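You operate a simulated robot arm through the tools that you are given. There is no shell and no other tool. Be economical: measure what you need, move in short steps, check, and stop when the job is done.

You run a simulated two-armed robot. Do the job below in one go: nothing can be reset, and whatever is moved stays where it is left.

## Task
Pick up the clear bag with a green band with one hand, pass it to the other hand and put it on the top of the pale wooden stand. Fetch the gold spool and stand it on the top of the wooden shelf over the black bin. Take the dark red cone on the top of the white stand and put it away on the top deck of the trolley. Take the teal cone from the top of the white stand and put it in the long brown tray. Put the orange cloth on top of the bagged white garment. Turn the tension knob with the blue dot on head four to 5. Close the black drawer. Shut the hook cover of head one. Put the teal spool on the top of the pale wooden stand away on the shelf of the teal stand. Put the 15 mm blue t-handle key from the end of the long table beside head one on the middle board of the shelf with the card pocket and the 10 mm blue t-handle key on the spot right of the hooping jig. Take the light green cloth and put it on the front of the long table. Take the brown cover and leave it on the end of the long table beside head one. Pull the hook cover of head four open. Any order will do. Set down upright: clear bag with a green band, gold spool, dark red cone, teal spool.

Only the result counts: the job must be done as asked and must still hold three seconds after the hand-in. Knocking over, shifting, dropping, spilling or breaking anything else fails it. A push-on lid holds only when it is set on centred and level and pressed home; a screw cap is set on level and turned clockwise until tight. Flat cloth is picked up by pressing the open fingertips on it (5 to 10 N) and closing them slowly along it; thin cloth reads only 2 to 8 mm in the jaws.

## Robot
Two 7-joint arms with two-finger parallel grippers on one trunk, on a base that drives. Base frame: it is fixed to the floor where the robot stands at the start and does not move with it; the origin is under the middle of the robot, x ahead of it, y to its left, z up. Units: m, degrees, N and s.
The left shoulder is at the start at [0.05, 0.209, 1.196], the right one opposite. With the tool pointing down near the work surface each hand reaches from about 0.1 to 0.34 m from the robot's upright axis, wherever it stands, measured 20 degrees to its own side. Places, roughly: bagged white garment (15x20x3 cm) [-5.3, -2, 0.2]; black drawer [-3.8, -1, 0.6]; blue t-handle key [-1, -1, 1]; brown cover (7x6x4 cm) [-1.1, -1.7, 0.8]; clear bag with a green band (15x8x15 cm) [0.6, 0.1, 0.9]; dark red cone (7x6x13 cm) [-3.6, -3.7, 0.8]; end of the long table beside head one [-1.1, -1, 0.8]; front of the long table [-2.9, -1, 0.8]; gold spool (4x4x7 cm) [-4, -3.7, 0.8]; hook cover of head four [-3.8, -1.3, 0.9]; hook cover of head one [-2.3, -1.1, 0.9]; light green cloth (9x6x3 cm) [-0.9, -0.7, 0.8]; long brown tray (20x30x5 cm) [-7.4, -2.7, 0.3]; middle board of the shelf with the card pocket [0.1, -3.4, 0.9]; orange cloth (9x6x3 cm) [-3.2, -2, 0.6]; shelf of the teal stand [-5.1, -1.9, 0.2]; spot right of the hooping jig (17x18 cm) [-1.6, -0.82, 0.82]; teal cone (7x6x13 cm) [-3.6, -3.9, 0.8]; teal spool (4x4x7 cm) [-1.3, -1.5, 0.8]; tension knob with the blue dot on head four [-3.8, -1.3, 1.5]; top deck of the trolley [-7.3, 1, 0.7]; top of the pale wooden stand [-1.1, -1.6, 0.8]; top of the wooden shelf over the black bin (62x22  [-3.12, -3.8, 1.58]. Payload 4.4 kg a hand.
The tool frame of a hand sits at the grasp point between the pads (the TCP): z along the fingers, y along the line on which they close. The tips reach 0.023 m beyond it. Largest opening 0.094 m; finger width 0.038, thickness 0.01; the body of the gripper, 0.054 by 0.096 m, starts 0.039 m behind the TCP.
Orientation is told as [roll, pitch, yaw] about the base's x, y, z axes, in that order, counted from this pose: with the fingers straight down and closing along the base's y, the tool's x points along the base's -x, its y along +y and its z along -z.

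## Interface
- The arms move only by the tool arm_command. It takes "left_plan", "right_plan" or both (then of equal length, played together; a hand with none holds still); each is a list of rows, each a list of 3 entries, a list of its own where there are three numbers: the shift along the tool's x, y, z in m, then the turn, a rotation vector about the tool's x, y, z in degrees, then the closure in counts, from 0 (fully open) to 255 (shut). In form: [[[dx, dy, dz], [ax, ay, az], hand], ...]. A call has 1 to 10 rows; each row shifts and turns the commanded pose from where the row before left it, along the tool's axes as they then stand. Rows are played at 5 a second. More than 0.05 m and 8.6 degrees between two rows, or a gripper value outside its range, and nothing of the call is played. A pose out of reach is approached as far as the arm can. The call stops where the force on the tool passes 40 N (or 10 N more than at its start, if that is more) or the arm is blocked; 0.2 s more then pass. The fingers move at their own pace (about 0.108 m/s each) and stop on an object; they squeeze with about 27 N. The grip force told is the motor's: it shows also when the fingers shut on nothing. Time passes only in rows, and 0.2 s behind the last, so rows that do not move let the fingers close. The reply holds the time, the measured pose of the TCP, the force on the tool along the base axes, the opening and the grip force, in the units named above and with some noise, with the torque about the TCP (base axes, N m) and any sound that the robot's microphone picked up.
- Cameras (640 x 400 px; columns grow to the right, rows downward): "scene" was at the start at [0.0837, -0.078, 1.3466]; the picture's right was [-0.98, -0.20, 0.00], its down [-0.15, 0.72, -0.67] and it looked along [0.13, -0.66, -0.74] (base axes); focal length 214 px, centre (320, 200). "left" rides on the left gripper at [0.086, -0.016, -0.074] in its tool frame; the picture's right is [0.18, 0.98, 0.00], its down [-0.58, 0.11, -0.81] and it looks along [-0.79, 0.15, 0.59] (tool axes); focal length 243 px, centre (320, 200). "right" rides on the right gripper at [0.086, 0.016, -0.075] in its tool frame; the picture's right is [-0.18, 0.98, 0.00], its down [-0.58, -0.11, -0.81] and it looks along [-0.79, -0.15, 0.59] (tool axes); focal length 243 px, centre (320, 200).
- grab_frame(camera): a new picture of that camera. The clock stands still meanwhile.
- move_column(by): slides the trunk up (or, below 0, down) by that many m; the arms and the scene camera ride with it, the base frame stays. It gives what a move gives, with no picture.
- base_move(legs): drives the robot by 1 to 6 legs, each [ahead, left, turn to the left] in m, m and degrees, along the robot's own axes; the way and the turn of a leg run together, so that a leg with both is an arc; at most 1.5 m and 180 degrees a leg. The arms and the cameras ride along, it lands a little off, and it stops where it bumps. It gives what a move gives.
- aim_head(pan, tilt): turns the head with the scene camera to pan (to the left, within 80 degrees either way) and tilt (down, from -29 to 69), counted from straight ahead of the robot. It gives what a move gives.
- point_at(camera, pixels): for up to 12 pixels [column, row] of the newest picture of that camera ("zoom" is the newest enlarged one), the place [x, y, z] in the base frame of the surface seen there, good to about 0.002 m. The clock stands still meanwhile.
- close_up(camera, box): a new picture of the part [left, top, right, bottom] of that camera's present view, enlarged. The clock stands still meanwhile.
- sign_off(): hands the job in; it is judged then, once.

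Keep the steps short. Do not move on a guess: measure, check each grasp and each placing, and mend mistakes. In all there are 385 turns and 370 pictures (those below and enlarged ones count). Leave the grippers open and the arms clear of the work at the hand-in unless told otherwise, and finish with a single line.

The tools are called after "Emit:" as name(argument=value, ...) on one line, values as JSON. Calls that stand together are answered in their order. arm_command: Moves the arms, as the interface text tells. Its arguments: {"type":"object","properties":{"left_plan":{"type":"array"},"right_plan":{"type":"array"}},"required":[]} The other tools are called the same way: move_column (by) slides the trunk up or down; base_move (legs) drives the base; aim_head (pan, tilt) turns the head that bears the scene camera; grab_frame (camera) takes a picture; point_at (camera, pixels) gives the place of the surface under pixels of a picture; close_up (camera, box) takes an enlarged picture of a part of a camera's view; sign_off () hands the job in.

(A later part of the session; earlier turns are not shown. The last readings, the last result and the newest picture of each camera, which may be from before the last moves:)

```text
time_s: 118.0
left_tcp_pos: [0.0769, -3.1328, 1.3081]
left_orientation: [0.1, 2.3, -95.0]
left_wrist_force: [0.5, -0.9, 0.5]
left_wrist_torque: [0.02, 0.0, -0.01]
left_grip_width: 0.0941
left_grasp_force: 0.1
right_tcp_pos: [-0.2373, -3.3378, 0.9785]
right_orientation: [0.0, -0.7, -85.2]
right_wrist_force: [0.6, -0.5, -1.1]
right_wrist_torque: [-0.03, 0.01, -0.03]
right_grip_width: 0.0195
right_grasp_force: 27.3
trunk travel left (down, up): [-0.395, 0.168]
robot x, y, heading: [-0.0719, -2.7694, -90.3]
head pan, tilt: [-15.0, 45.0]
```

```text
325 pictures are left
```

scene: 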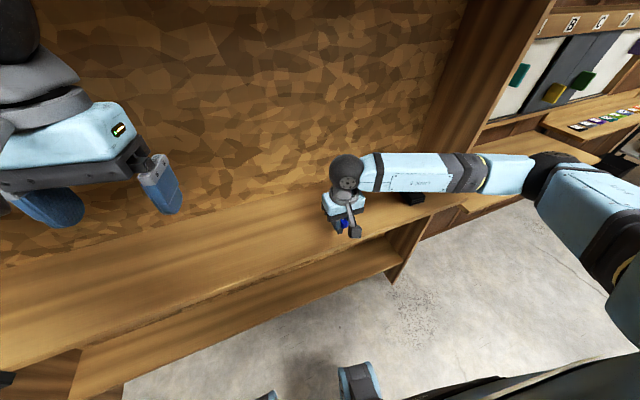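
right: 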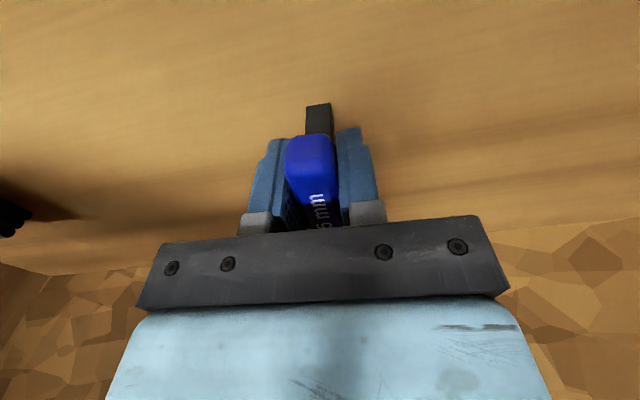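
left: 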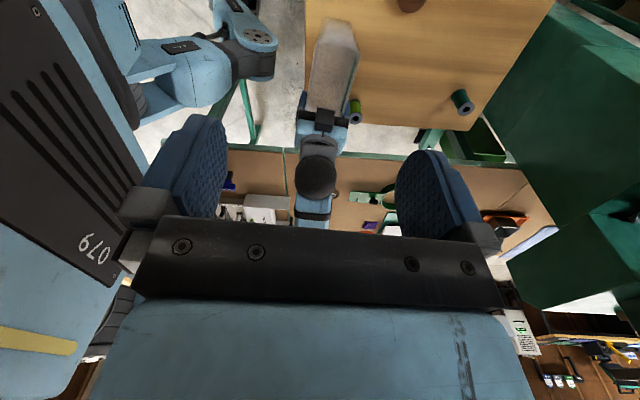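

Emit:
arm_command(right_plan=[[[0, 0, 0.0015], [0, 0, 0], 255], [[0, 0, 0.0015], [0, 0, 0], 255]])

```text
time_s: 118.7
left_tcp_pos: [0.078, -3.1314, 1.3089]
left_orientation: [0.1, 2.2, -95.0]
left_wrist_force: [0.6, 0.3, 0.2]
left_wrist_torque: [0.02, 0.03, 0.06]
left_grip_width: 0.0941
left_grasp_force: 0.0
right_tcp_pos: [-0.2398, -3.3371, 0.977]
right_orientation: [-0.1, -0.9, -85.3]
right_wrist_force: [-2.8, -1.4, 12.0]
right_wrist_torque: [-0.03, 0.1, -0.03]
right_grip_width: 0.0197
right_grasp_force: 27.2
trunk travel left (down, up): [-0.395, 0.168]
robot x, y, heading: [-0.0726, -2.7666, -90.4]
head pan, tilt: [-15.0, 45.0]
```

Emit:
arm_command(right_plan=[[[0, 0, -0.0005], [0, 0, 0], 140], [[0, 0, 0], [0, 0, 0], 140], [[0, 0, -0.02], [0, 0, 0], 140], [[0, 0, -0.04], [0, 0, 0], 140], [[0, 0, -0.04], [0, 0, 0], 140], [[0.04, 0, 0], [0, 0, 0], 140], [[0.04, 0, 0], [0, 0, 0], 140]])

Emit:
grab_frame(camera="right")

Emit:
close_up(camera="scene", box=[260, 150, 420, 260])

```text
time_s: 120.2
left_tcp_pos: [0.0777, -3.1316, 1.3085]
left_orientation: [0.1, 2.2, -95.0]
left_wrist_force: [-0.3, 0.0, -0.3]
left_wrist_torque: [-0.02, 0.01, -0.04]
left_grip_width: 0.0941
left_grasp_force: 0.0
right_tcp_pos: [-0.2449, -3.2535, 1.0754]
right_orientation: [0.0, -0.8, -85.2]
right_wrist_force: [0.9, 0.6, -0.2]
right_wrist_torque: [-0.01, 0.0, 0.0]
right_grip_width: 0.0422
right_grasp_force: 0.1
trunk travel left (down, up): [-0.395, 0.168]
robot x, y, heading: [-0.0739, -2.7674, -90.2]
head pan, tilt: [-15.0, 45.0]
```

```text
324 pictures are left
```

right: 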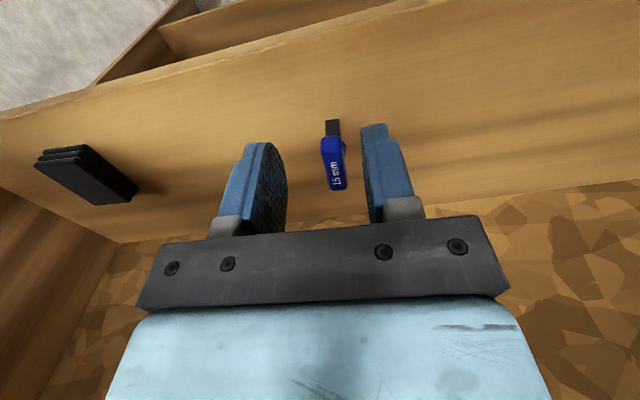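

```text
3.64 times, centred on (340, 205) of scene
```

zoom: 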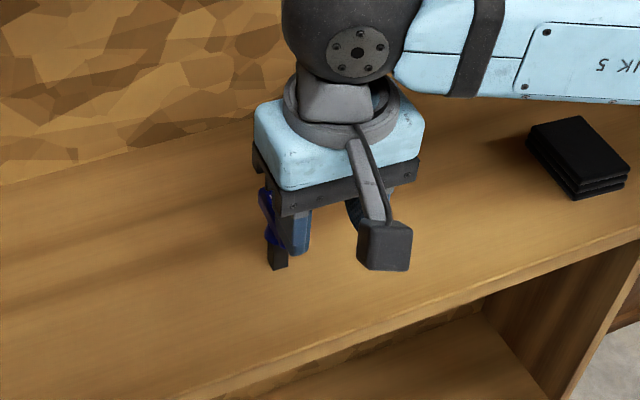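

Key stands on the middle board. Now drive to the back side of the pale stand, facing +y.

Emit:
base_move(legs=[[-0.35, 0, 0], [0, 0, 180], [0, 1.08, 0], [0.26, 0, 0]])

Emit:
aim_head(pan=0, tilt=55)

Emit:
grab_frame(camera="scene")

```text
time_s: 140.7
left_tcp_pos: [-1.2945, -1.7931, 1.3096]
left_orientation: [0.1, 2.4, 85.1]
left_wrist_force: [-0.1, 0.7, -0.4]
left_wrist_torque: [-0.01, 0.01, -0.03]
left_grip_width: 0.0938
left_grasp_force: 0.0
right_tcp_pos: [-0.973, -1.6695, 1.0753]
right_orientation: [0.0, -0.7, 94.9]
right_wrist_force: [-1.0, 0.3, 0.2]
right_wrist_torque: [-0.02, 0.03, -0.01]
right_grip_width: 0.0426
right_grasp_force: 0.1
trunk travel left (down, up): [-0.395, 0.168]
robot x, y, heading: [-1.1459, -2.1559, 89.8]
head pan, tilt: [-15.0, 45.0]
```

```text
time_s: 141.4
left_tcp_pos: [-1.2964, -1.7918, 1.3078]
left_orientation: [0.2, 2.3, 85.1]
left_wrist_force: [-0.6, 0.6, 0.0]
left_wrist_torque: [0.02, 0.0, -0.02]
left_grip_width: 0.0941
left_grasp_force: 0.1
right_tcp_pos: [-0.9721, -1.6696, 1.0751]
right_orientation: [0.1, -0.7, 94.9]
right_wrist_force: [0.7, 0.2, 0.1]
right_wrist_torque: [-0.01, 0.0, -0.02]
right_grip_width: 0.0424
right_grasp_force: 0.1
trunk travel left (down, up): [-0.395, 0.168]
robot x, y, heading: [-1.1471, -2.1528, 90.0]
head pan, tilt: [0.0, 55.0]
```

```text
322 pictures are left
```

scene: 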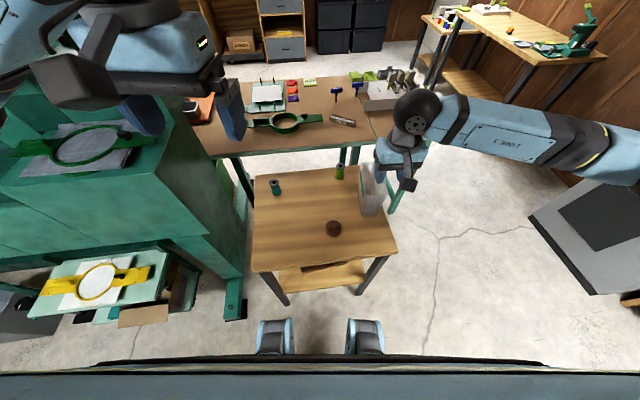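

Emit:
close_up(camera="scene", box=[240, 155, 400, 275])

Emit:
point_at(camera="scene", pixels=[[259, 272], [395, 253], [257, 177], [333, 222], [333, 234], [327, 229], [341, 228], [275, 182], [275, 193]])

```text
3.33 times, centred on (320, 215) of scene
```

zoom: 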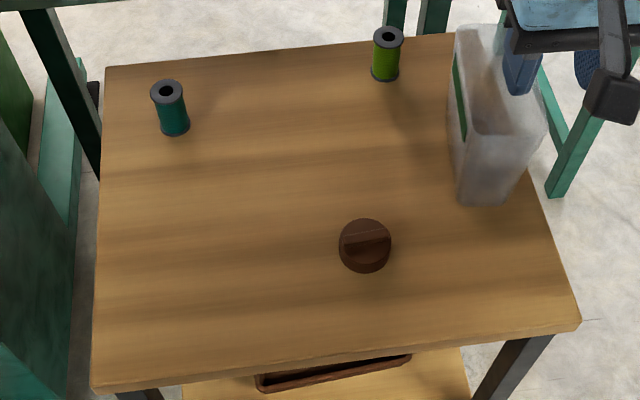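

```text
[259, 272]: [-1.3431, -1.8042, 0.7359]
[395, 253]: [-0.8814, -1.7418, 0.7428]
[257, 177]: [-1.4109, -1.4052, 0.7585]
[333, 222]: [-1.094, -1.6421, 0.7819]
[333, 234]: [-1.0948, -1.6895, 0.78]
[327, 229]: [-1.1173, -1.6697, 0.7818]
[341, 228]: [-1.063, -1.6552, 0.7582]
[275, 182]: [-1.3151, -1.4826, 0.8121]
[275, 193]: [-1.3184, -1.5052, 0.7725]
```

Emit:
base_move(legs=[[0.1, 0, 0]])

Emit:
arm_command(right_plan=[[[0.03, 0.04, 0], [0, 0, 4.9], 0], [[0.032, 0.038, 0], [0, 0, 0], 0], [[0.032, 0.038, 0], [0, 0, 0], 0]])

Emit:
move_column(by=-0.1)

Emit:
grab_frame(camera="right")

```text
time_s: 142.5
left_tcp_pos: [-1.2944, -1.7345, 1.3065]
left_orientation: [0.1, 2.5, 85.3]
left_wrist_force: [0.3, -0.1, 1.0]
left_wrist_torque: [-0.04, 0.02, -0.01]
left_grip_width: 0.0938
left_grasp_force: 0.1
right_tcp_pos: [-0.973, -1.6111, 1.0728]
right_orientation: [0.0, -0.5, 95.1]
right_wrist_force: [-0.7, 1.7, -0.1]
right_wrist_torque: [-0.04, 0.0, 0.01]
right_grip_width: 0.0427
right_grasp_force: 0.0
trunk travel left (down, up): [-0.395, 0.168]
robot x, y, heading: [-1.1431, -2.0975, 89.7]
head pan, tilt: [0.0, 55.0]
stopped in leg 1: the robot was blocked; the commanded pose is now the measured one
```

```text
time_s: 143.3
left_tcp_pos: [-1.2967, -1.742, 1.3073]
left_orientation: [-0.1, 2.4, 85.4]
left_wrist_force: [1.3, 0.7, -0.6]
left_wrist_torque: [0.01, 0.0, -0.03]
left_grip_width: 0.094
left_grasp_force: 0.1
right_tcp_pos: [-1.0859, -1.7146, 1.0752]
right_orientation: [0.1, -0.8, 90.2]
right_wrist_force: [0.7, 0.7, -0.6]
right_wrist_torque: [0.01, -0.04, 0.02]
right_grip_width: 0.0938
right_grasp_force: 0.0
trunk travel left (down, up): [-0.395, 0.168]
robot x, y, heading: [-1.1437, -2.1015, 89.6]
head pan, tilt: [0.0, 55.0]
```

```text
time_s: 144.6
left_tcp_pos: [-1.2955, -1.7397, 1.2086]
left_orientation: [0.1, 2.3, 85.3]
left_wrist_force: [-0.2, 1.3, 0.7]
left_wrist_torque: [-0.02, -0.01, 0.0]
left_grip_width: 0.0942
left_grasp_force: 0.0
right_tcp_pos: [-1.0848, -1.7145, 0.9756]
right_orientation: [0.2, -0.8, 90.1]
right_wrist_force: [0.3, -0.2, -0.2]
right_wrist_torque: [0.0, -0.01, -0.02]
right_grip_width: 0.0941
right_grasp_force: 0.1
trunk travel left (down, up): [-0.295, 0.268]
robot x, y, heading: [-1.1429, -2.1027, 89.9]
head pan, tilt: [0.0, 55.0]
```

```text
320 pictures are left
```

right: 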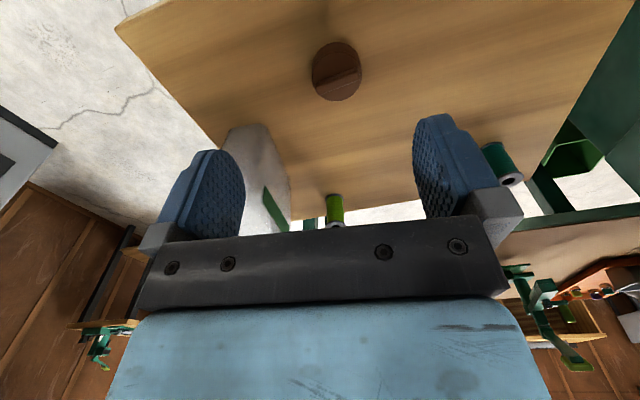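

Emit:
point_at(camera="right", pixels=[[337, 72], [313, 68], [360, 75], [336, 45], [338, 98], [345, 80], [240, 135], [500, 160]])

```text
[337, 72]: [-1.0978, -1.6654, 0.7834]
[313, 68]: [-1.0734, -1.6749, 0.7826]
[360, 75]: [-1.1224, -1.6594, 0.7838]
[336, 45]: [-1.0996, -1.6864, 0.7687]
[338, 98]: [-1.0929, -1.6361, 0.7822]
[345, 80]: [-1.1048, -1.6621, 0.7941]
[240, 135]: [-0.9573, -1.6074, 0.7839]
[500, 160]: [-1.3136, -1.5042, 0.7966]
```

Emit:
arm_command(right_plan=[[[-0.03, 0.012, 0.03], [0, 0, 0], 0], [[-0.02, 0, 0.04], [0, 0, 0], 0], [[0, 0, 0.04], [0, 0, 0], 0], [[0, 0, 0.04], [0, 0, 0], 0], [[0, 0, 0.03], [0, 0, 0], 0]])

Emit:
grab_frame(camera="right")

```text
time_s: 145.8
left_tcp_pos: [-1.2949, -1.7389, 1.2088]
left_orientation: [0.1, 2.3, 85.3]
left_wrist_force: [-0.4, -0.3, 0.1]
left_wrist_torque: [0.01, -0.01, 0.01]
left_grip_width: 0.094
left_grasp_force: 0.0
right_tcp_pos: [-1.0976, -1.6609, 0.7934]
right_orientation: [0.2, -0.8, 90.2]
right_wrist_force: [0.1, 0.4, -1.1]
right_wrist_torque: [0.01, 0.01, 0.03]
right_grip_width: 0.0939
right_grasp_force: 0.0
trunk travel left (down, up): [-0.295, 0.268]
robot x, y, heading: [-1.1428, -2.1051, 89.9]
head pan, tilt: [0.0, 55.0]
```

```text
319 pictures are left
```

right: 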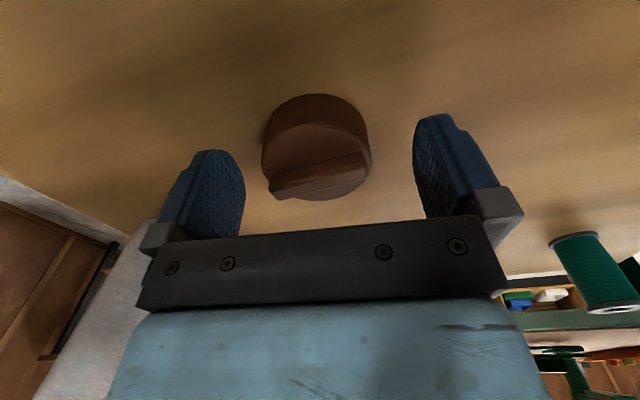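

Emit:
arm_command(right_plan=[[[0.002, 0, 0.008], [0, 0, 0], 0], [[0, 0, 0], [0, 0, 0], 255], [[0, 0, 0], [0, 0, 0], 255], [[0, 0, 0], [0, 0, 0], 255], [[0, 0, 0], [0, 0, 0], 255]])

```text
time_s: 147.0
left_tcp_pos: [-1.295, -1.7394, 1.2083]
left_orientation: [0.1, 2.3, 85.4]
left_wrist_force: [-0.8, 0.2, 0.5]
left_wrist_torque: [-0.01, -0.01, 0.01]
left_grip_width: 0.0941
left_grasp_force: 0.1
right_tcp_pos: [-1.0964, -1.6635, 0.7858]
right_orientation: [0.0, -0.8, 90.0]
right_wrist_force: [0.0, 0.5, -0.3]
right_wrist_torque: [-0.01, 0.0, 0.01]
right_grip_width: 0.0585
right_grasp_force: 26.7
trunk travel left (down, up): [-0.295, 0.268]
robot x, y, heading: [-1.1444, -2.1035, 90.0]
head pan, tilt: [0.0, 55.0]
```

Emit:
arm_command(right_plan=[[[0, 0, -0.04], [0, 0, 0], 255], [[0, 0, -0.04], [0, 0, 0], 255], [[0.02, 0, -0.04], [0, 0, 0], 255], [[0.04, 0, -0.03], [0, 0, 0], 255], [[0.03, 0, 0], [0, 0, 0], 255], [[0, 0, 0], [0, 0, 0], 255], [[0, 0, 0], [0, 0, 0], 255]], left_plan=[[[-0.03, 0.02, 0], [0, 0, -4.7], 0], [[-0.04, 0, 0], [0, 0, 0], 0], [[-0.04, 0, 0], [0, 0, 0], 0], [[-0.04, 0, 0], [0, 0, 0], 0], [[-0.04, 0, 0], [0, 0, 0], 0], [[-0.04, 0, 0.02], [0, 0, 0], 0], [[-0.015, 0, 0.03], [0, 0, 0], 0]])

Emit:
grab_frame(camera="left")

Emit:
grab_frame(camera="right")

```text
time_s: 148.6
left_tcp_pos: [-1.3121, -1.4944, 1.1477]
left_orientation: [0.3, 2.3, 90.0]
left_wrist_force: [-0.1, 0.6, -0.2]
left_wrist_torque: [0.0, -0.02, -0.01]
left_grip_width: 0.094
left_grasp_force: 0.0
right_tcp_pos: [-1.0964, -1.7554, 0.9369]
right_orientation: [0.0, -0.7, 90.0]
right_wrist_force: [0.6, -0.3, 0.5]
right_wrist_torque: [-0.03, 0.03, -0.01]
right_grip_width: 0.0584
right_grasp_force: 27.0
trunk travel left (down, up): [-0.295, 0.268]
robot x, y, heading: [-1.143, -2.1029, 90.0]
head pan, tilt: [0.0, 55.0]
```

```text
318 pictures are left
```

left: 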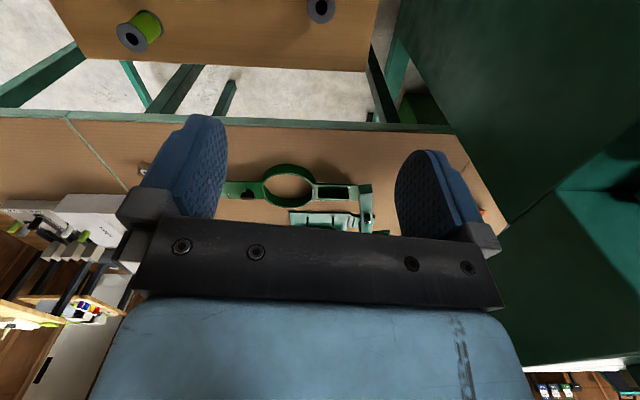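

```text
317 pictures are left
```

right: 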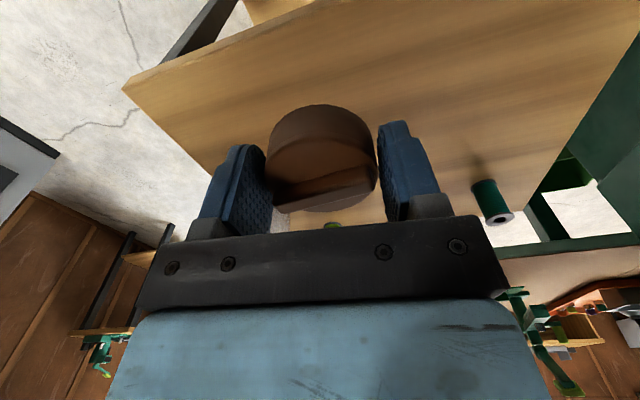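

Emit:
arm_command(left_plan=[[[0, 0.003, 0.03], [-0.2, -2.3, 0], 0], [[0, 0, 0.05], [0, 0, 0], 0], [[0, 0, 0.05], [0, 0, 0], 0], [[0, 0, 0.05], [0, 0, 0], 0], [[0, 0, 0.05], [0, 0, 0], 0], [[0, 0, 0.02], [0, 0, 0], 0]])

Emit:
grab_frame(camera="left")

```text
time_s: 150.0
left_tcp_pos: [-1.3145, -1.4969, 0.9085]
left_orientation: [0.6, -0.7, 90.0]
left_wrist_force: [0.1, 0.2, 0.1]
left_wrist_torque: [-0.02, -0.01, 0.05]
left_grip_width: 0.0939
left_grasp_force: 0.0
right_tcp_pos: [-1.0928, -1.7583, 0.9394]
right_orientation: [0.4, -1.0, 90.0]
right_wrist_force: [0.8, -0.1, -1.1]
right_wrist_torque: [-0.01, -0.01, -0.02]
right_grip_width: 0.0586
right_grasp_force: 27.0
trunk travel left (down, up): [-0.295, 0.268]
robot x, y, heading: [-1.1456, -2.1029, 89.8]
head pan, tilt: [0.0, 55.0]
```

```text
316 pictures are left
```

left: 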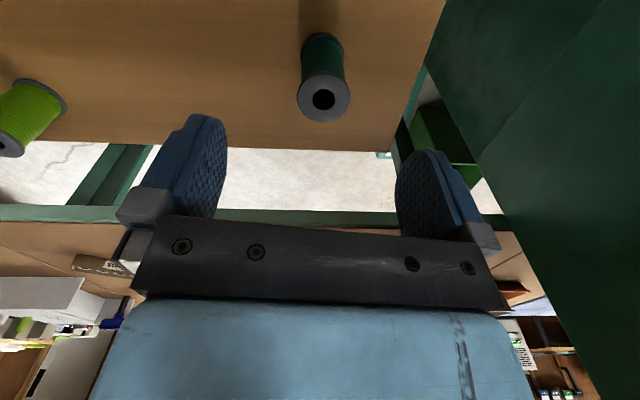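

Emit:
point_at(camera="left", pixels=[[303, 95], [345, 98], [322, 80], [322, 115], [321, 50]])

```text
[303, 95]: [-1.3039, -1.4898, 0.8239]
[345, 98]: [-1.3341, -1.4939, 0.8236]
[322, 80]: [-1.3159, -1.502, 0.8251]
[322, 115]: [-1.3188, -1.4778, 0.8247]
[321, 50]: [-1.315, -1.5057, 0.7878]
```

Emit:
arm_command(left_plan=[[[-0.006, 0.004, 0.03], [0, 0, 0], 0], [[0, 0, 0.04], [0, 0, 0], 0], [[0, 0, 0.04], [0, 0, 0], 0], [[0, 0, 0], [0, 0, 0], 0]])

```text
time_s: 151.0
left_tcp_pos: [-1.3112, -1.5039, 0.8008]
left_orientation: [1.5, -0.9, 89.6]
left_wrist_force: [0.7, -0.1, -0.3]
left_wrist_torque: [0.0, -0.01, 0.01]
left_grip_width: 0.094
left_grasp_force: 0.0
right_tcp_pos: [-1.0846, -1.7705, 0.9402]
right_orientation: [1.0, -2.0, 90.1]
right_wrist_force: [0.3, 0.4, 0.1]
right_wrist_torque: [0.03, 0.02, 0.0]
right_grip_width: 0.0584
right_grasp_force: 26.9
trunk travel left (down, up): [-0.295, 0.268]
robot x, y, heading: [-1.1454, -2.1053, 90.0]
head pan, tilt: [0.0, 55.0]
```

The whole robot seems to lean; I look for contact.

Emit:
grab_frame(camera="scene")

Emit:
aim_head(pan=40, tilt=45)

Emit:
grab_frame(camera="scene")

```text
315 pictures are left
```

scene: 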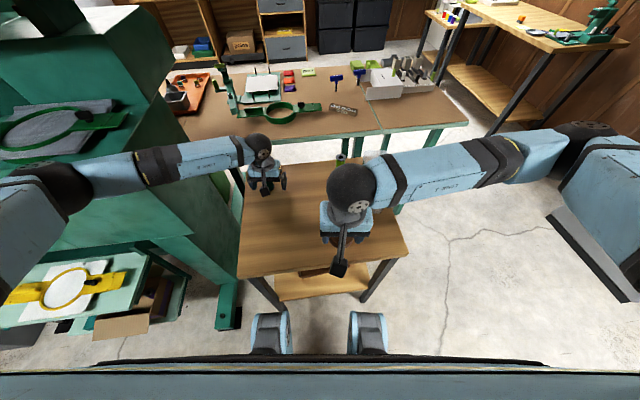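

```text
time_s: 152.1
left_tcp_pos: [-1.3103, -1.5049, 0.8003]
left_orientation: [1.2, -0.8, 89.5]
left_wrist_force: [-0.5, -0.1, -0.4]
left_wrist_torque: [0.01, 0.04, -0.01]
left_grip_width: 0.0938
left_grasp_force: 0.1
right_tcp_pos: [-1.0864, -1.769, 0.9418]
right_orientation: [0.8, -1.8, 90.1]
right_wrist_force: [-0.1, 0.3, -1.0]
right_wrist_torque: [0.0, 0.0, 0.01]
right_grip_width: 0.0584
right_grasp_force: 27.0
trunk travel left (down, up): [-0.295, 0.268]
robot x, y, heading: [-1.1466, -2.1031, 89.9]
head pan, tilt: [40.0, 45.0]
```

```text
314 pictures are left
```

scene: 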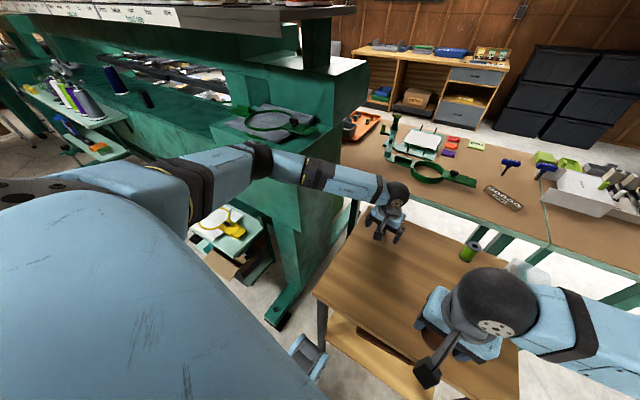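

Emit:
point_at(camera="scene", pixels=[[262, 165], [235, 150], [290, 165], [270, 142], [270, 125], [300, 140], [240, 170], [320, 165], [345, 130], [210, 160]])

Emit:
close_up(camera="scene", box=[170, 90, 410, 260])

```text
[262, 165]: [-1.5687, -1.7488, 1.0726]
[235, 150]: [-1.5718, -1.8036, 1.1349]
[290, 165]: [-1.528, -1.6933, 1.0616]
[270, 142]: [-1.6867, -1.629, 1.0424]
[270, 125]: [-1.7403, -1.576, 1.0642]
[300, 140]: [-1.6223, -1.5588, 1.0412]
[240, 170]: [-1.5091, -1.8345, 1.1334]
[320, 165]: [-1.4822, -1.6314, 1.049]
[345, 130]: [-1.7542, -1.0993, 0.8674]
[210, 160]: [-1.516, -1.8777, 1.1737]
```

```text
2.35 times, centred on (290, 175) of scene
```

zoom: 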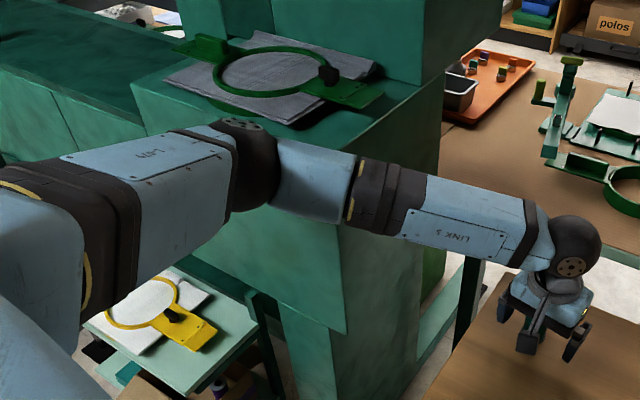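

The left elbow rests against the machine block and leans me slightly. I correct the left hand by the offset and check.

Emit:
arm_command(left_plan=[[[-0.013, 0.006, 0], [0, 0, 0], 0], [[0, 0, 0], [0, 0, 0], 0]])

Emit:
grab_frame(camera="left")

```text
time_s: 152.9
left_tcp_pos: [-1.3125, -1.499, 0.7977]
left_orientation: [0.8, -0.2, 89.1]
left_wrist_force: [-0.4, 0.0, 0.0]
left_wrist_torque: [-0.02, 0.0, -0.02]
left_grip_width: 0.0941
left_grasp_force: 0.0
right_tcp_pos: [-1.088, -1.7716, 0.944]
right_orientation: [0.8, -1.9, 90.3]
right_wrist_force: [-0.1, 0.7, -0.3]
right_wrist_torque: [-0.01, -0.03, -0.01]
right_grip_width: 0.0583
right_grasp_force: 27.0
trunk travel left (down, up): [-0.295, 0.268]
robot x, y, heading: [-1.1399, -2.1127, 90.1]
head pan, tilt: [40.0, 45.0]
stopped in row 2 (left hand): the arm was blocked; the commanded pose is now the measured one
```

```text
312 pictures are left
```

left: 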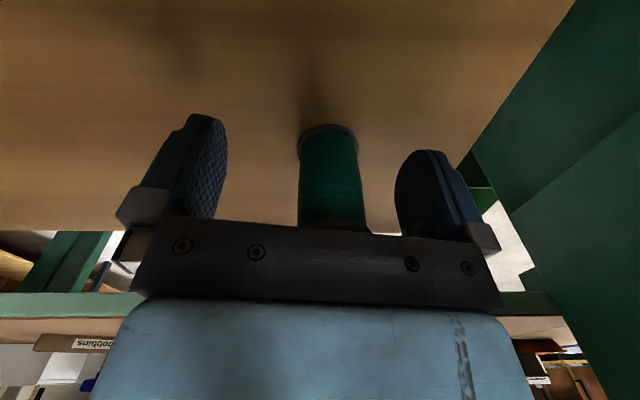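

Emit:
arm_command(left_plan=[[[0, 0, 0], [0, 0, 0], 255], [[0, 0, 0], [0, 0, 0], 255], [[0, 0, 0], [0, 0, 0], 255], [[0, 0, 0], [0, 0, 0], 255]])

Emit:
arm_command(left_plan=[[[0, 0, -0.02], [0, 0, 0], 255], [[0, 0, -0.04], [0, 0, 0], 255], [[0, 0, -0.04], [0, 0, 0], 255], [[0, 0, -0.04], [0, 0, 0], 255]])

Emit:
grab_frame(camera="left")

```text
time_s: 153.9
left_tcp_pos: [-1.314, -1.4989, 0.7961]
left_orientation: [1.0, -0.4, 89.2]
left_wrist_force: [1.7, 0.5, 1.0]
left_wrist_torque: [0.03, -0.01, -0.05]
left_grip_width: 0.0335
left_grasp_force: 23.0
right_tcp_pos: [-1.0865, -1.7704, 0.9427]
right_orientation: [0.9, -2.0, 90.1]
right_wrist_force: [-0.5, 1.0, 0.8]
right_wrist_torque: [0.01, -0.01, 0.01]
right_grip_width: 0.0581
right_grasp_force: 27.1
trunk travel left (down, up): [-0.295, 0.268]
robot x, y, heading: [-1.1435, -2.1048, 89.9]
head pan, tilt: [40.0, 45.0]
```

```text
time_s: 154.9
left_tcp_pos: [-1.2941, -1.5557, 0.8349]
left_orientation: [0.3, 9.6, 87.0]
left_wrist_force: [-0.8, -0.6, -0.8]
left_wrist_torque: [-0.01, 0.02, 0.0]
left_grip_width: 0.0324
left_grasp_force: 27.3
right_tcp_pos: [-1.0875, -1.7649, 0.9439]
right_orientation: [0.4, -1.5, 90.1]
right_wrist_force: [0.1, 0.5, 0.1]
right_wrist_torque: [-0.02, -0.01, -0.03]
right_grip_width: 0.0578
right_grasp_force: 26.4
trunk travel left (down, up): [-0.295, 0.268]
robot x, y, heading: [-1.1424, -2.1069, 89.7]
head pan, tilt: [40.0, 45.0]
stopped in row 4 (left hand): the arm was blocked; the commanded pose is now the measured one
```

```text
311 pictures are left
```

left: 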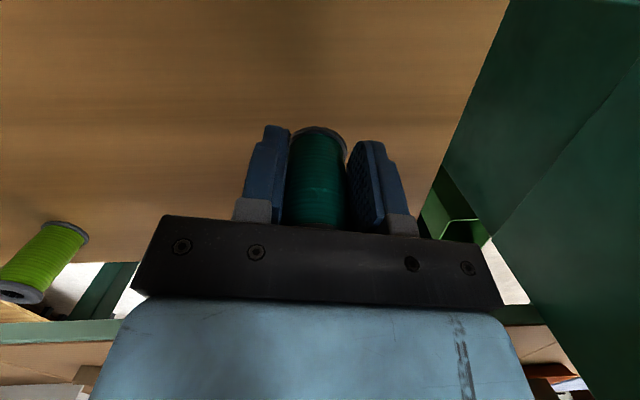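

The elbow is jammed at the machine. I move the base back and right to free it; the spool is gripped about 3–4 cm above the stand.

Emit:
base_move(legs=[[-0.04, -0.06, 0]])

Emit:
grab_frame(camera="scene")

```text
time_s: 156.1
left_tcp_pos: [-1.2455, -1.5851, 0.8257]
left_orientation: [-0.1, 10.1, 87.6]
left_wrist_force: [0.4, 0.7, -1.1]
left_wrist_torque: [-0.01, 0.01, 0.0]
left_grip_width: 0.0323
left_grasp_force: 27.3
right_tcp_pos: [-1.033, -1.797, 0.9351]
right_orientation: [0.1, -0.8, 90.0]
right_wrist_force: [-0.6, 0.3, -0.7]
right_wrist_torque: [0.02, 0.04, -0.03]
right_grip_width: 0.0577
right_grasp_force: 26.9
trunk travel left (down, up): [-0.295, 0.268]
robot x, y, heading: [-1.0824, -2.1476, 89.7]
head pan, tilt: [40.0, 45.0]
```

```text
310 pictures are left
```

scene: 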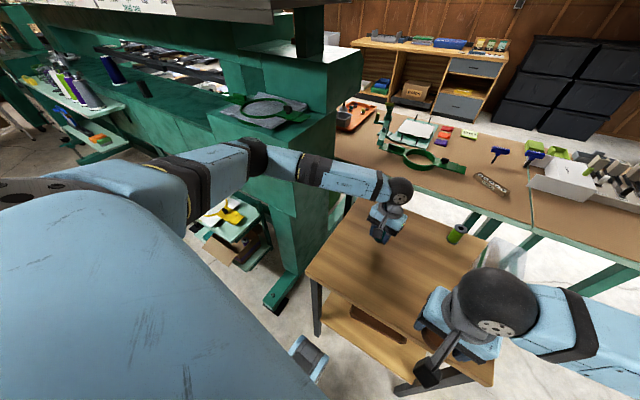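

Emit:
arm_command(left_plan=[[[0, 0, -0.03], [0, -5, 0], 255], [[0.02, 0, -0.04], [0, -5, 0], 255], [[0.02, 0, -0.04], [0, 0, 0], 255], [[0.02, 0, -0.04], [0, 0, 0], 255], [[0.02, 0, -0.04], [0, 0, 0], 255]], right_plan=[[[0, 0, -0.03], [0, 0, 0], 255], [[0, 0, -0.04], [0, 0, 0], 255], [[0, 0, -0.04], [0, 0, 0], 255], [[0, 0, -0.04], [0, 0, 0], 255], [[0, 0, 0], [0, 0, 0], 255]])

Emit:
aim_head(pan=0, tilt=50)

Emit:
grab_frame(camera="scene")

Emit:
grab_frame(camera="left")

```text
time_s: 157.3
left_tcp_pos: [-1.2487, -1.6563, 1.0165]
left_orientation: [-0.1, -0.1, 87.5]
left_wrist_force: [-0.1, -0.3, -0.2]
left_wrist_torque: [-0.02, 0.04, 0.01]
left_grip_width: 0.0322
left_grasp_force: 27.1
right_tcp_pos: [-1.0317, -1.7995, 1.0875]
right_orientation: [0.1, -0.8, 90.1]
right_wrist_force: [-0.4, 0.0, 0.3]
right_wrist_torque: [-0.03, 0.02, 0.0]
right_grip_width: 0.0577
right_grasp_force: 26.9
trunk travel left (down, up): [-0.295, 0.268]
robot x, y, heading: [-1.0799, -2.1437, 90.1]
head pan, tilt: [40.0, 45.0]
```

```text
time_s: 158.4
left_tcp_pos: [-1.248, -1.6554, 1.0169]
left_orientation: [-0.1, 0.1, 87.7]
left_wrist_force: [1.0, -0.3, 0.2]
left_wrist_torque: [0.0, -0.01, -0.02]
left_grip_width: 0.032
left_grasp_force: 27.4
right_tcp_pos: [-1.0335, -1.8, 1.0864]
right_orientation: [0.1, -0.8, 90.0]
right_wrist_force: [1.2, 0.0, -0.2]
right_wrist_torque: [0.01, 0.02, 0.03]
right_grip_width: 0.0578
right_grasp_force: 26.5
trunk travel left (down, up): [-0.295, 0.268]
robot x, y, heading: [-1.0838, -2.1444, 90.1]
head pan, tilt: [0.0, 50.0]
```

```text
309 pictures are left
```

scene: 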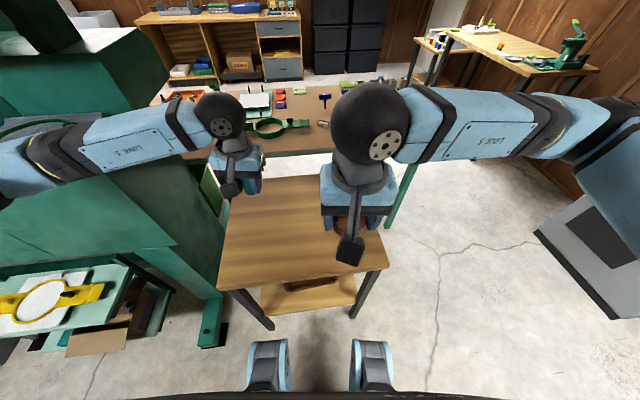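

```text
308 pictures are left
```

left: 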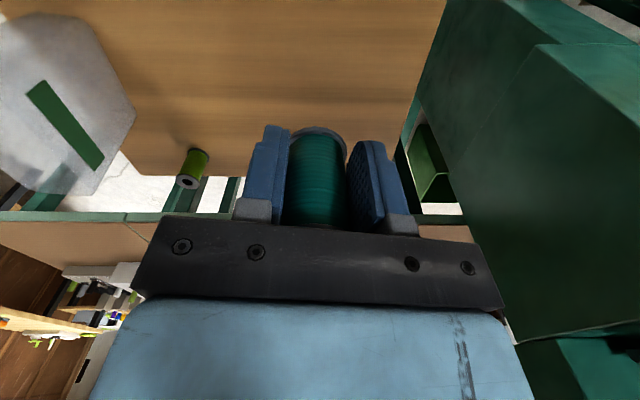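

Both held. I raise the trunk a bit and drive round to the front (+y) side of the long table.

Emit:
move_column(by=0.1)

Emit:
base_move(legs=[[-0.05, -0.89, 0], [1.25, 0, 0], [1.2, 0, 0], [0, 0.45, 0], [0, 0, 180]])

Emit:
aim_head(pan=0, tilt=40)

Emit:
grab_frame(camera="scene")

```text
time_s: 159.7
left_tcp_pos: [-1.2486, -1.6551, 1.1156]
left_orientation: [-0.2, 0.1, 87.7]
left_wrist_force: [1.0, -0.3, -1.4]
left_wrist_torque: [0.02, 0.01, -0.01]
left_grip_width: 0.0324
left_grasp_force: 27.4
right_tcp_pos: [-1.0325, -1.7981, 1.1854]
right_orientation: [0.1, -0.8, 90.1]
right_wrist_force: [1.5, 0.3, -0.3]
right_wrist_torque: [0.01, -0.01, 0.03]
right_grip_width: 0.0573
right_grasp_force: 27.0
trunk travel left (down, up): [-0.395, 0.168]
robot x, y, heading: [-1.0841, -2.1438, 89.7]
head pan, tilt: [0.0, 50.0]
```

```text
time_s: 190.9
left_tcp_pos: [-0.4708, -0.2488, 1.1159]
left_orientation: [-0.1, 0.1, -92.5]
left_wrist_force: [0.0, 0.0, 0.0]
left_wrist_torque: [-0.01, 0.02, 0.02]
left_grip_width: 0.0323
left_grasp_force: 27.5
right_tcp_pos: [-0.6853, -0.1047, 1.1861]
right_orientation: [0.1, -0.8, -90.1]
right_wrist_force: [-0.1, 0.4, -0.9]
right_wrist_torque: [0.02, 0.0, -0.04]
right_grip_width: 0.0541
right_grasp_force: 27.1
trunk travel left (down, up): [-0.395, 0.168]
robot x, y, heading: [-0.6357, 0.2384, -90.2]
head pan, tilt: [0.0, 50.0]
```

```text
time_s: 191.6
left_tcp_pos: [-0.4702, -0.2487, 1.1161]
left_orientation: [-0.1, 0.2, -92.5]
left_wrist_force: [-0.3, 0.6, -1.0]
left_wrist_torque: [-0.01, 0.02, 0.01]
left_grip_width: 0.0322
left_grasp_force: 27.1
right_tcp_pos: [-0.6846, -0.1044, 1.186]
right_orientation: [0.1, -0.7, -90.2]
right_wrist_force: [0.9, -0.1, 0.3]
right_wrist_torque: [0.03, 0.02, 0.0]
right_grip_width: 0.0538
right_grasp_force: 26.9
trunk travel left (down, up): [-0.395, 0.168]
robot x, y, heading: [-0.6332, 0.2369, -90.1]
head pan, tilt: [0.0, 40.0]
```

```text
307 pictures are left
```

scene: 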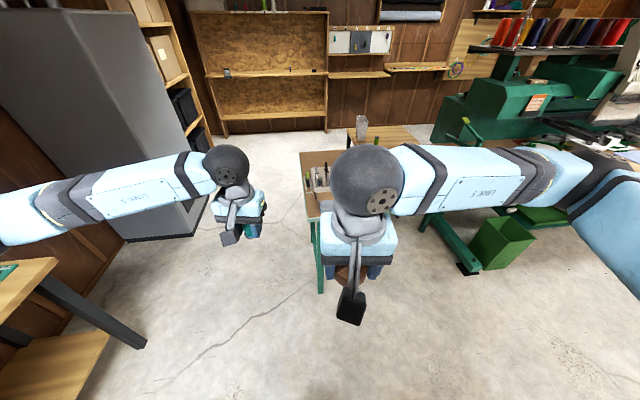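

The right opening shrank to 54 mm; check the cover.

Emit:
grab_frame(camera="right")

```text
306 pictures are left
```

right: 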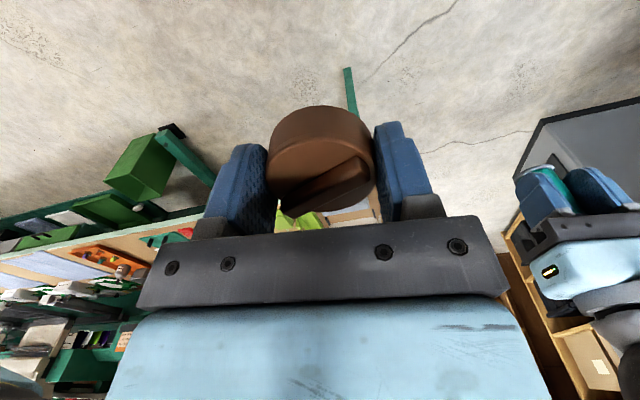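

Emit:
base_move(legs=[[0.25, -0.45, 0]])

Emit:
aim_head(pan=-5, tilt=55)

Emit:
grab_frame(camera="scene")

```text
time_s: 196.0
left_tcp_pos: [-0.9202, -0.4959, 1.1163]
left_orientation: [-0.1, 0.0, -92.6]
left_wrist_force: [-0.7, 0.4, 0.1]
left_wrist_torque: [0.05, -0.02, -0.02]
left_grip_width: 0.0322
left_grasp_force: 27.1
right_tcp_pos: [-1.1335, -0.3506, 1.1862]
right_orientation: [0.1, -0.8, -90.3]
right_wrist_force: [0.8, 0.1, -0.4]
right_wrist_torque: [0.02, -0.03, 0.02]
right_grip_width: 0.0541
right_grasp_force: 26.8
trunk travel left (down, up): [-0.395, 0.168]
robot x, y, heading: [-1.0808, -0.0092, -90.3]
head pan, tilt: [0.0, 40.0]
```

```text
time_s: 196.8
left_tcp_pos: [-0.9198, -0.4962, 1.1165]
left_orientation: [-0.2, 0.0, -92.8]
left_wrist_force: [0.0, 0.6, -0.1]
left_wrist_torque: [-0.03, 0.01, 0.03]
left_grip_width: 0.0324
left_grasp_force: 27.0
right_tcp_pos: [-1.1341, -0.3517, 1.1853]
right_orientation: [0.2, -0.8, -90.3]
right_wrist_force: [0.3, 0.4, -0.9]
right_wrist_torque: [-0.03, -0.03, 0.01]
right_grip_width: 0.0542
right_grasp_force: 26.6
trunk travel left (down, up): [-0.395, 0.168]
robot x, y, heading: [-1.0833, -0.0043, -90.4]
head pan, tilt: [-5.0, 55.0]
```

```text
305 pictures are left
```

scene: 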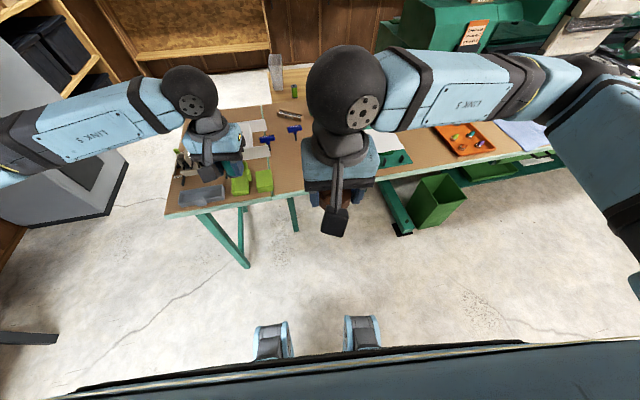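

Emit:
base_move(legs=[[0.2, 0, 0]])

Emit:
grab_frame(camera="scene")

Emit:
grab_frame(camera="right")

```text
time_s: 198.4
left_tcp_pos: [-0.9221, -0.6941, 1.1156]
left_orientation: [-0.1, 0.1, -92.8]
left_wrist_force: [-0.8, -0.2, -0.2]
left_wrist_torque: [0.04, 0.02, 0.02]
left_grip_width: 0.0323
left_grasp_force: 26.8
right_tcp_pos: [-1.1368, -0.55, 1.1863]
right_orientation: [0.1, -0.8, -90.4]
right_wrist_force: [-0.5, -0.5, -0.6]
right_wrist_torque: [0.01, -0.02, 0.0]
right_grip_width: 0.0543
right_grasp_force: 27.3
trunk travel left (down, up): [-0.395, 0.168]
robot x, y, heading: [-1.0863, -0.2092, -90.6]
head pan, tilt: [-5.0, 55.0]
```

```text
304 pictures are left
```

scene: 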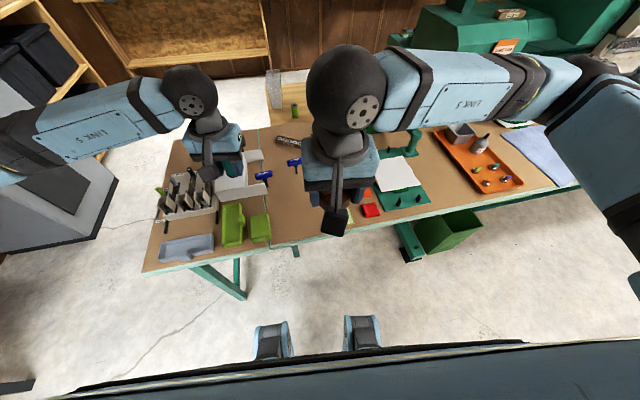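

```text
303 pictures are left
```

right: 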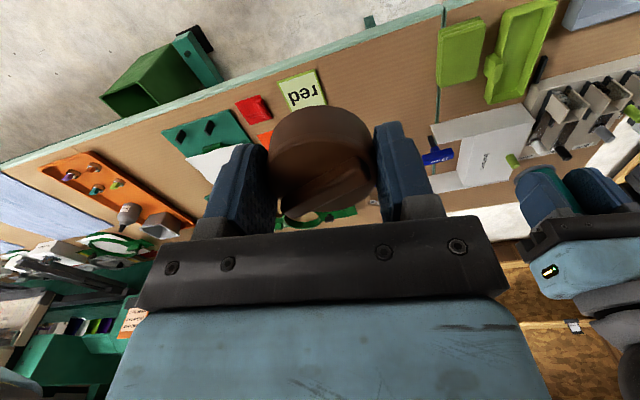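

Emit:
point_at(camera="right", pixels=[[395, 80], [400, 50], [400, 110], [300, 88], [327, 80], [440, 60], [440, 85], [250, 105], [424, 158], [485, 80], [480, 30], [380, 28]])

Emit:
point_at(camera="scene", pixels=[[285, 175], [278, 210], [280, 235], [260, 175], [292, 162], [285, 140], [260, 225]])

```text
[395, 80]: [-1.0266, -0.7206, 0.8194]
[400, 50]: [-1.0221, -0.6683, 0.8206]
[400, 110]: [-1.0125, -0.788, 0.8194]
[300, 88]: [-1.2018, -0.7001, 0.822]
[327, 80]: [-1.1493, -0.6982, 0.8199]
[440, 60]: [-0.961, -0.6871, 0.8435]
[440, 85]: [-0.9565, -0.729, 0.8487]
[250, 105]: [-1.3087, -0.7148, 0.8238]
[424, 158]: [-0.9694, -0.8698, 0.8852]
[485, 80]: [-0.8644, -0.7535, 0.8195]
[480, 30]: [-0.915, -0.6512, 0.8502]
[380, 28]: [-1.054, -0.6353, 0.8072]
```

```text
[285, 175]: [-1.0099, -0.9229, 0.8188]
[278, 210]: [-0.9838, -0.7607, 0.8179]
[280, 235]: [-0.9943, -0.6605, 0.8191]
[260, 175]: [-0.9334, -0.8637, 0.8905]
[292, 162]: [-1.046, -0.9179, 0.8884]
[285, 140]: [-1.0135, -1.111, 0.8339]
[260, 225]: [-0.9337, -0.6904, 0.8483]
```

Free spot at about (−1.09, −0.80), table z 0.819. Move in and lower the cover.

Emit:
base_move(legs=[[0.08, 0, 0]])

Emit:
arm_command(right_plan=[[[-0.035, 0.015, 0.02], [0, 0, 0], 255], [[-0.035, 0.015, 0.03], [0, 0, 0], 255], [[-0.035, 0.017, 0.03], [0, 0, 0], 255], [[-0.035, 0, 0.03], [0, 0, 0], 255], [[-0.02, 0, 0.04], [0, 0, 0], 255], [[0, 0, 0.04], [0, 0, 0], 255], [[0, 0, 0.04], [0, 0, 0], 255]])

Emit:
grab_frame(camera="right")

```text
time_s: 199.5
left_tcp_pos: [-0.9235, -0.7733, 1.1171]
left_orientation: [0.0, 0.0, -92.8]
left_wrist_force: [-0.6, -0.6, -0.2]
left_wrist_torque: [0.01, -0.01, -0.05]
left_grip_width: 0.0322
left_grasp_force: 27.0
right_tcp_pos: [-1.1377, -0.6299, 1.1852]
right_orientation: [0.2, -0.7, -90.3]
right_wrist_force: [0.4, 0.4, 0.0]
right_wrist_torque: [-0.01, 0.01, 0.04]
right_grip_width: 0.054
right_grasp_force: 26.9
trunk travel left (down, up): [-0.395, 0.168]
robot x, y, heading: [-1.0839, -0.2863, -90.7]
head pan, tilt: [-5.0, 55.0]
```

```text
time_s: 201.1
left_tcp_pos: [-0.9225, -0.7732, 1.116]
left_orientation: [-0.1, 0.1, -92.8]
left_wrist_force: [0.0, 0.3, -0.8]
left_wrist_torque: [0.0, 0.01, -0.01]
left_grip_width: 0.0323
left_grasp_force: 26.7
right_tcp_pos: [-1.0913, -0.7919, 0.9567]
right_orientation: [0.1, -0.8, -90.2]
right_wrist_force: [0.0, -0.9, -0.7]
right_wrist_torque: [0.01, -0.02, -0.01]
right_grip_width: 0.0541
right_grasp_force: 27.2
trunk travel left (down, up): [-0.395, 0.168]
robot x, y, heading: [-1.0855, -0.2837, -90.5]
head pan, tilt: [-5.0, 55.0]
```

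```text
302 pictures are left
```

right: 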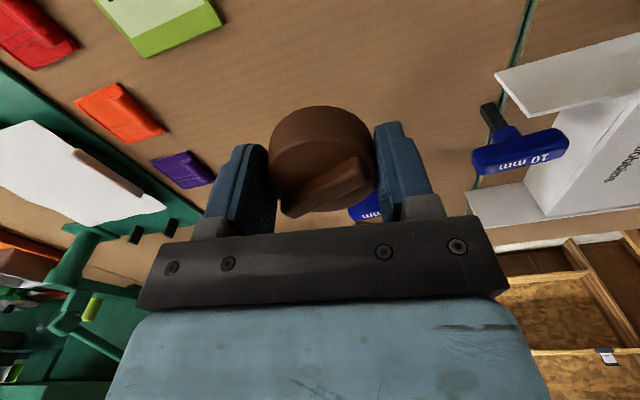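

Emit:
arm_command(right_plan=[[[0, 0, 0.04], [0, 0, 0], 255], [[0, 0, 0.04], [0, 0, 0], 255], [[0, 0, 0.012], [0, 0, 0], 255], [[0, 0, 0], [0, 0, 0], 255]])

Emit:
arm_command(right_plan=[[[0, 0, 0.006], [0, 0, 0], 255], [[0, 0, 0.004], [0, 0, 0], 255], [[0, 0, 0.003], [0, 0, 0], 255]])

```text
time_s: 202.1
left_tcp_pos: [-0.9221, -0.774, 1.1157]
left_orientation: [-0.1, 0.1, -92.8]
left_wrist_force: [0.1, -0.2, -0.5]
left_wrist_torque: [0.03, 0.04, 0.02]
left_grip_width: 0.0322
left_grasp_force: 26.7
right_tcp_pos: [-1.0911, -0.7928, 0.8662]
right_orientation: [0.1, -0.9, -90.3]
right_wrist_force: [-1.2, -0.3, -0.8]
right_wrist_torque: [-0.01, 0.04, -0.01]
right_grip_width: 0.0543
right_grasp_force: 27.0
trunk travel left (down, up): [-0.395, 0.168]
robot x, y, heading: [-1.0862, -0.2842, -90.5]
head pan, tilt: [-5.0, 55.0]
```

```text
time_s: 202.9
left_tcp_pos: [-0.9227, -0.7746, 1.1161]
left_orientation: [-0.1, 0.1, -92.8]
left_wrist_force: [0.6, -0.5, -0.4]
left_wrist_torque: [0.0, 0.0, 0.01]
left_grip_width: 0.032
left_grasp_force: 26.6
right_tcp_pos: [-1.091, -0.793, 0.853]
right_orientation: [0.1, -0.7, -90.4]
right_wrist_force: [-0.1, -0.2, -0.2]
right_wrist_torque: [0.01, 0.01, 0.02]
right_grip_width: 0.0543
right_grasp_force: 26.9
trunk travel left (down, up): [-0.395, 0.168]
robot x, y, heading: [-1.0828, -0.2857, -90.6]
head pan, tilt: [-5.0, 55.0]
```

Emit:
arm_command(right_plan=[[[0, 0, 0.003], [0, 0, 0], 255], [[0, 0, 0.002], [0, 0, 0], 255]])

```text
time_s: 203.5
left_tcp_pos: [-0.9227, -0.7737, 1.1153]
left_orientation: [0.0, 0.2, -92.7]
left_wrist_force: [0.6, 0.6, -0.3]
left_wrist_torque: [-0.02, 0.01, 0.05]
left_grip_width: 0.0324
left_grasp_force: 27.3
right_tcp_pos: [-1.0908, -0.7923, 0.849]
right_orientation: [0.0, -0.9, -90.4]
right_wrist_force: [0.2, -1.0, -0.8]
right_wrist_torque: [0.01, 0.0, -0.02]
right_grip_width: 0.0541
right_grasp_force: 26.7
trunk travel left (down, up): [-0.395, 0.168]
robot x, y, heading: [-1.0836, -0.2805, -90.3]
head pan, tilt: [-5.0, 55.0]
```

Emit:
arm_command(right_plan=[[[0, 0, 0.002], [0, 0, 0], 255], [[0, 0, 0.002], [0, 0, 0], 255]])

```text
time_s: 204.1
left_tcp_pos: [-0.9242, -0.7722, 1.1174]
left_orientation: [-0.1, 0.0, -92.6]
left_wrist_force: [0.0, 0.2, 0.2]
left_wrist_torque: [0.01, -0.01, -0.04]
left_grip_width: 0.0323
left_grasp_force: 27.1
right_tcp_pos: [-1.091, -0.7936, 0.846]
right_orientation: [0.3, -0.9, -90.4]
right_wrist_force: [-2.6, -0.5, 20.4]
right_wrist_torque: [0.05, 0.1, -0.01]
right_grip_width: 0.0544
right_grasp_force: 27.2
trunk travel left (down, up): [-0.395, 0.168]
robot x, y, heading: [-1.0831, -0.2851, -90.4]
head pan, tilt: [-5.0, 55.0]
```

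Emit:
arm_command(right_plan=[[[0, 0, -0.001], [0, 0, 0], 0], [[0, 0, 0], [0, 0, 0], 0], [[0, 0, 0], [0, 0, 0], 0], [[0, 0, -0.04], [0, 0, 0], 0], [[0, 0, -0.04], [0, 0, 0], 0], [[0, 0, -0.04], [0, 0, 0], 0]])

Emit:
grab_frame(camera="right")

```text
time_s: 205.5
left_tcp_pos: [-0.9226, -0.7719, 1.1153]
left_orientation: [-0.1, 0.0, -92.7]
left_wrist_force: [-1.0, 0.3, -0.3]
left_wrist_torque: [0.0, 0.03, -0.02]
left_grip_width: 0.0323
left_grasp_force: 26.9
right_tcp_pos: [-1.0912, -0.7902, 0.9644]
right_orientation: [0.1, -0.9, -90.3]
right_wrist_force: [0.9, -0.1, 0.6]
right_wrist_torque: [0.01, -0.01, 0.02]
right_grip_width: 0.0938
right_grasp_force: 0.1
trunk travel left (down, up): [-0.395, 0.168]
robot x, y, heading: [-1.0835, -0.2839, -90.4]
head pan, tilt: [-5.0, 55.0]
```

```text
301 pictures are left
```

right: 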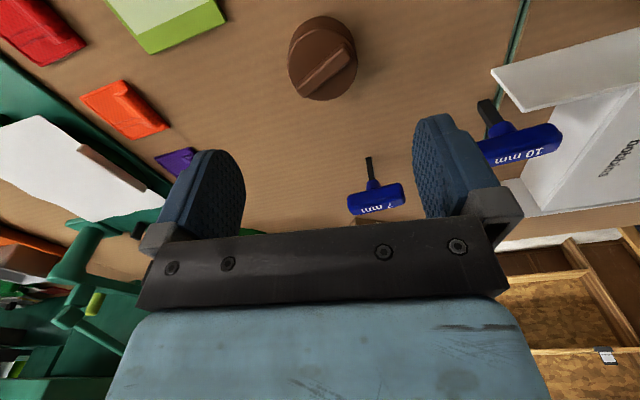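

Emit:
point_at(camera="right", pixels=[[485, 153], [520, 147], [555, 135], [520, 137], [485, 108], [500, 80], [525, 210], [560, 105], [350, 198], [402, 190], [376, 200]])

Emit:
close_up(camera="right", box=[440, 60, 640, 240])

```text
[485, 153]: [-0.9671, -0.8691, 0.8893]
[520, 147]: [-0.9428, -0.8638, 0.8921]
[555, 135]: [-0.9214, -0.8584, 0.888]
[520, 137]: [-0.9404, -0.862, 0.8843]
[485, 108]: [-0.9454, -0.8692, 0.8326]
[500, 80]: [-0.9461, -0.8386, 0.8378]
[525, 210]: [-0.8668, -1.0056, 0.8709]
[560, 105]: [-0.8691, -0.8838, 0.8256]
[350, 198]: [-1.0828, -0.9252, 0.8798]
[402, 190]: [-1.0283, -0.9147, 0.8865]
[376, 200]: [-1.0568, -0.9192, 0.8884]
```

```text
2.22 times, centred on (540, 150) of right
```

zoom: 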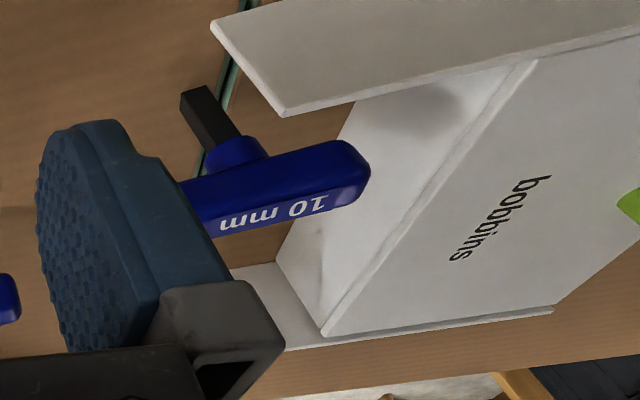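

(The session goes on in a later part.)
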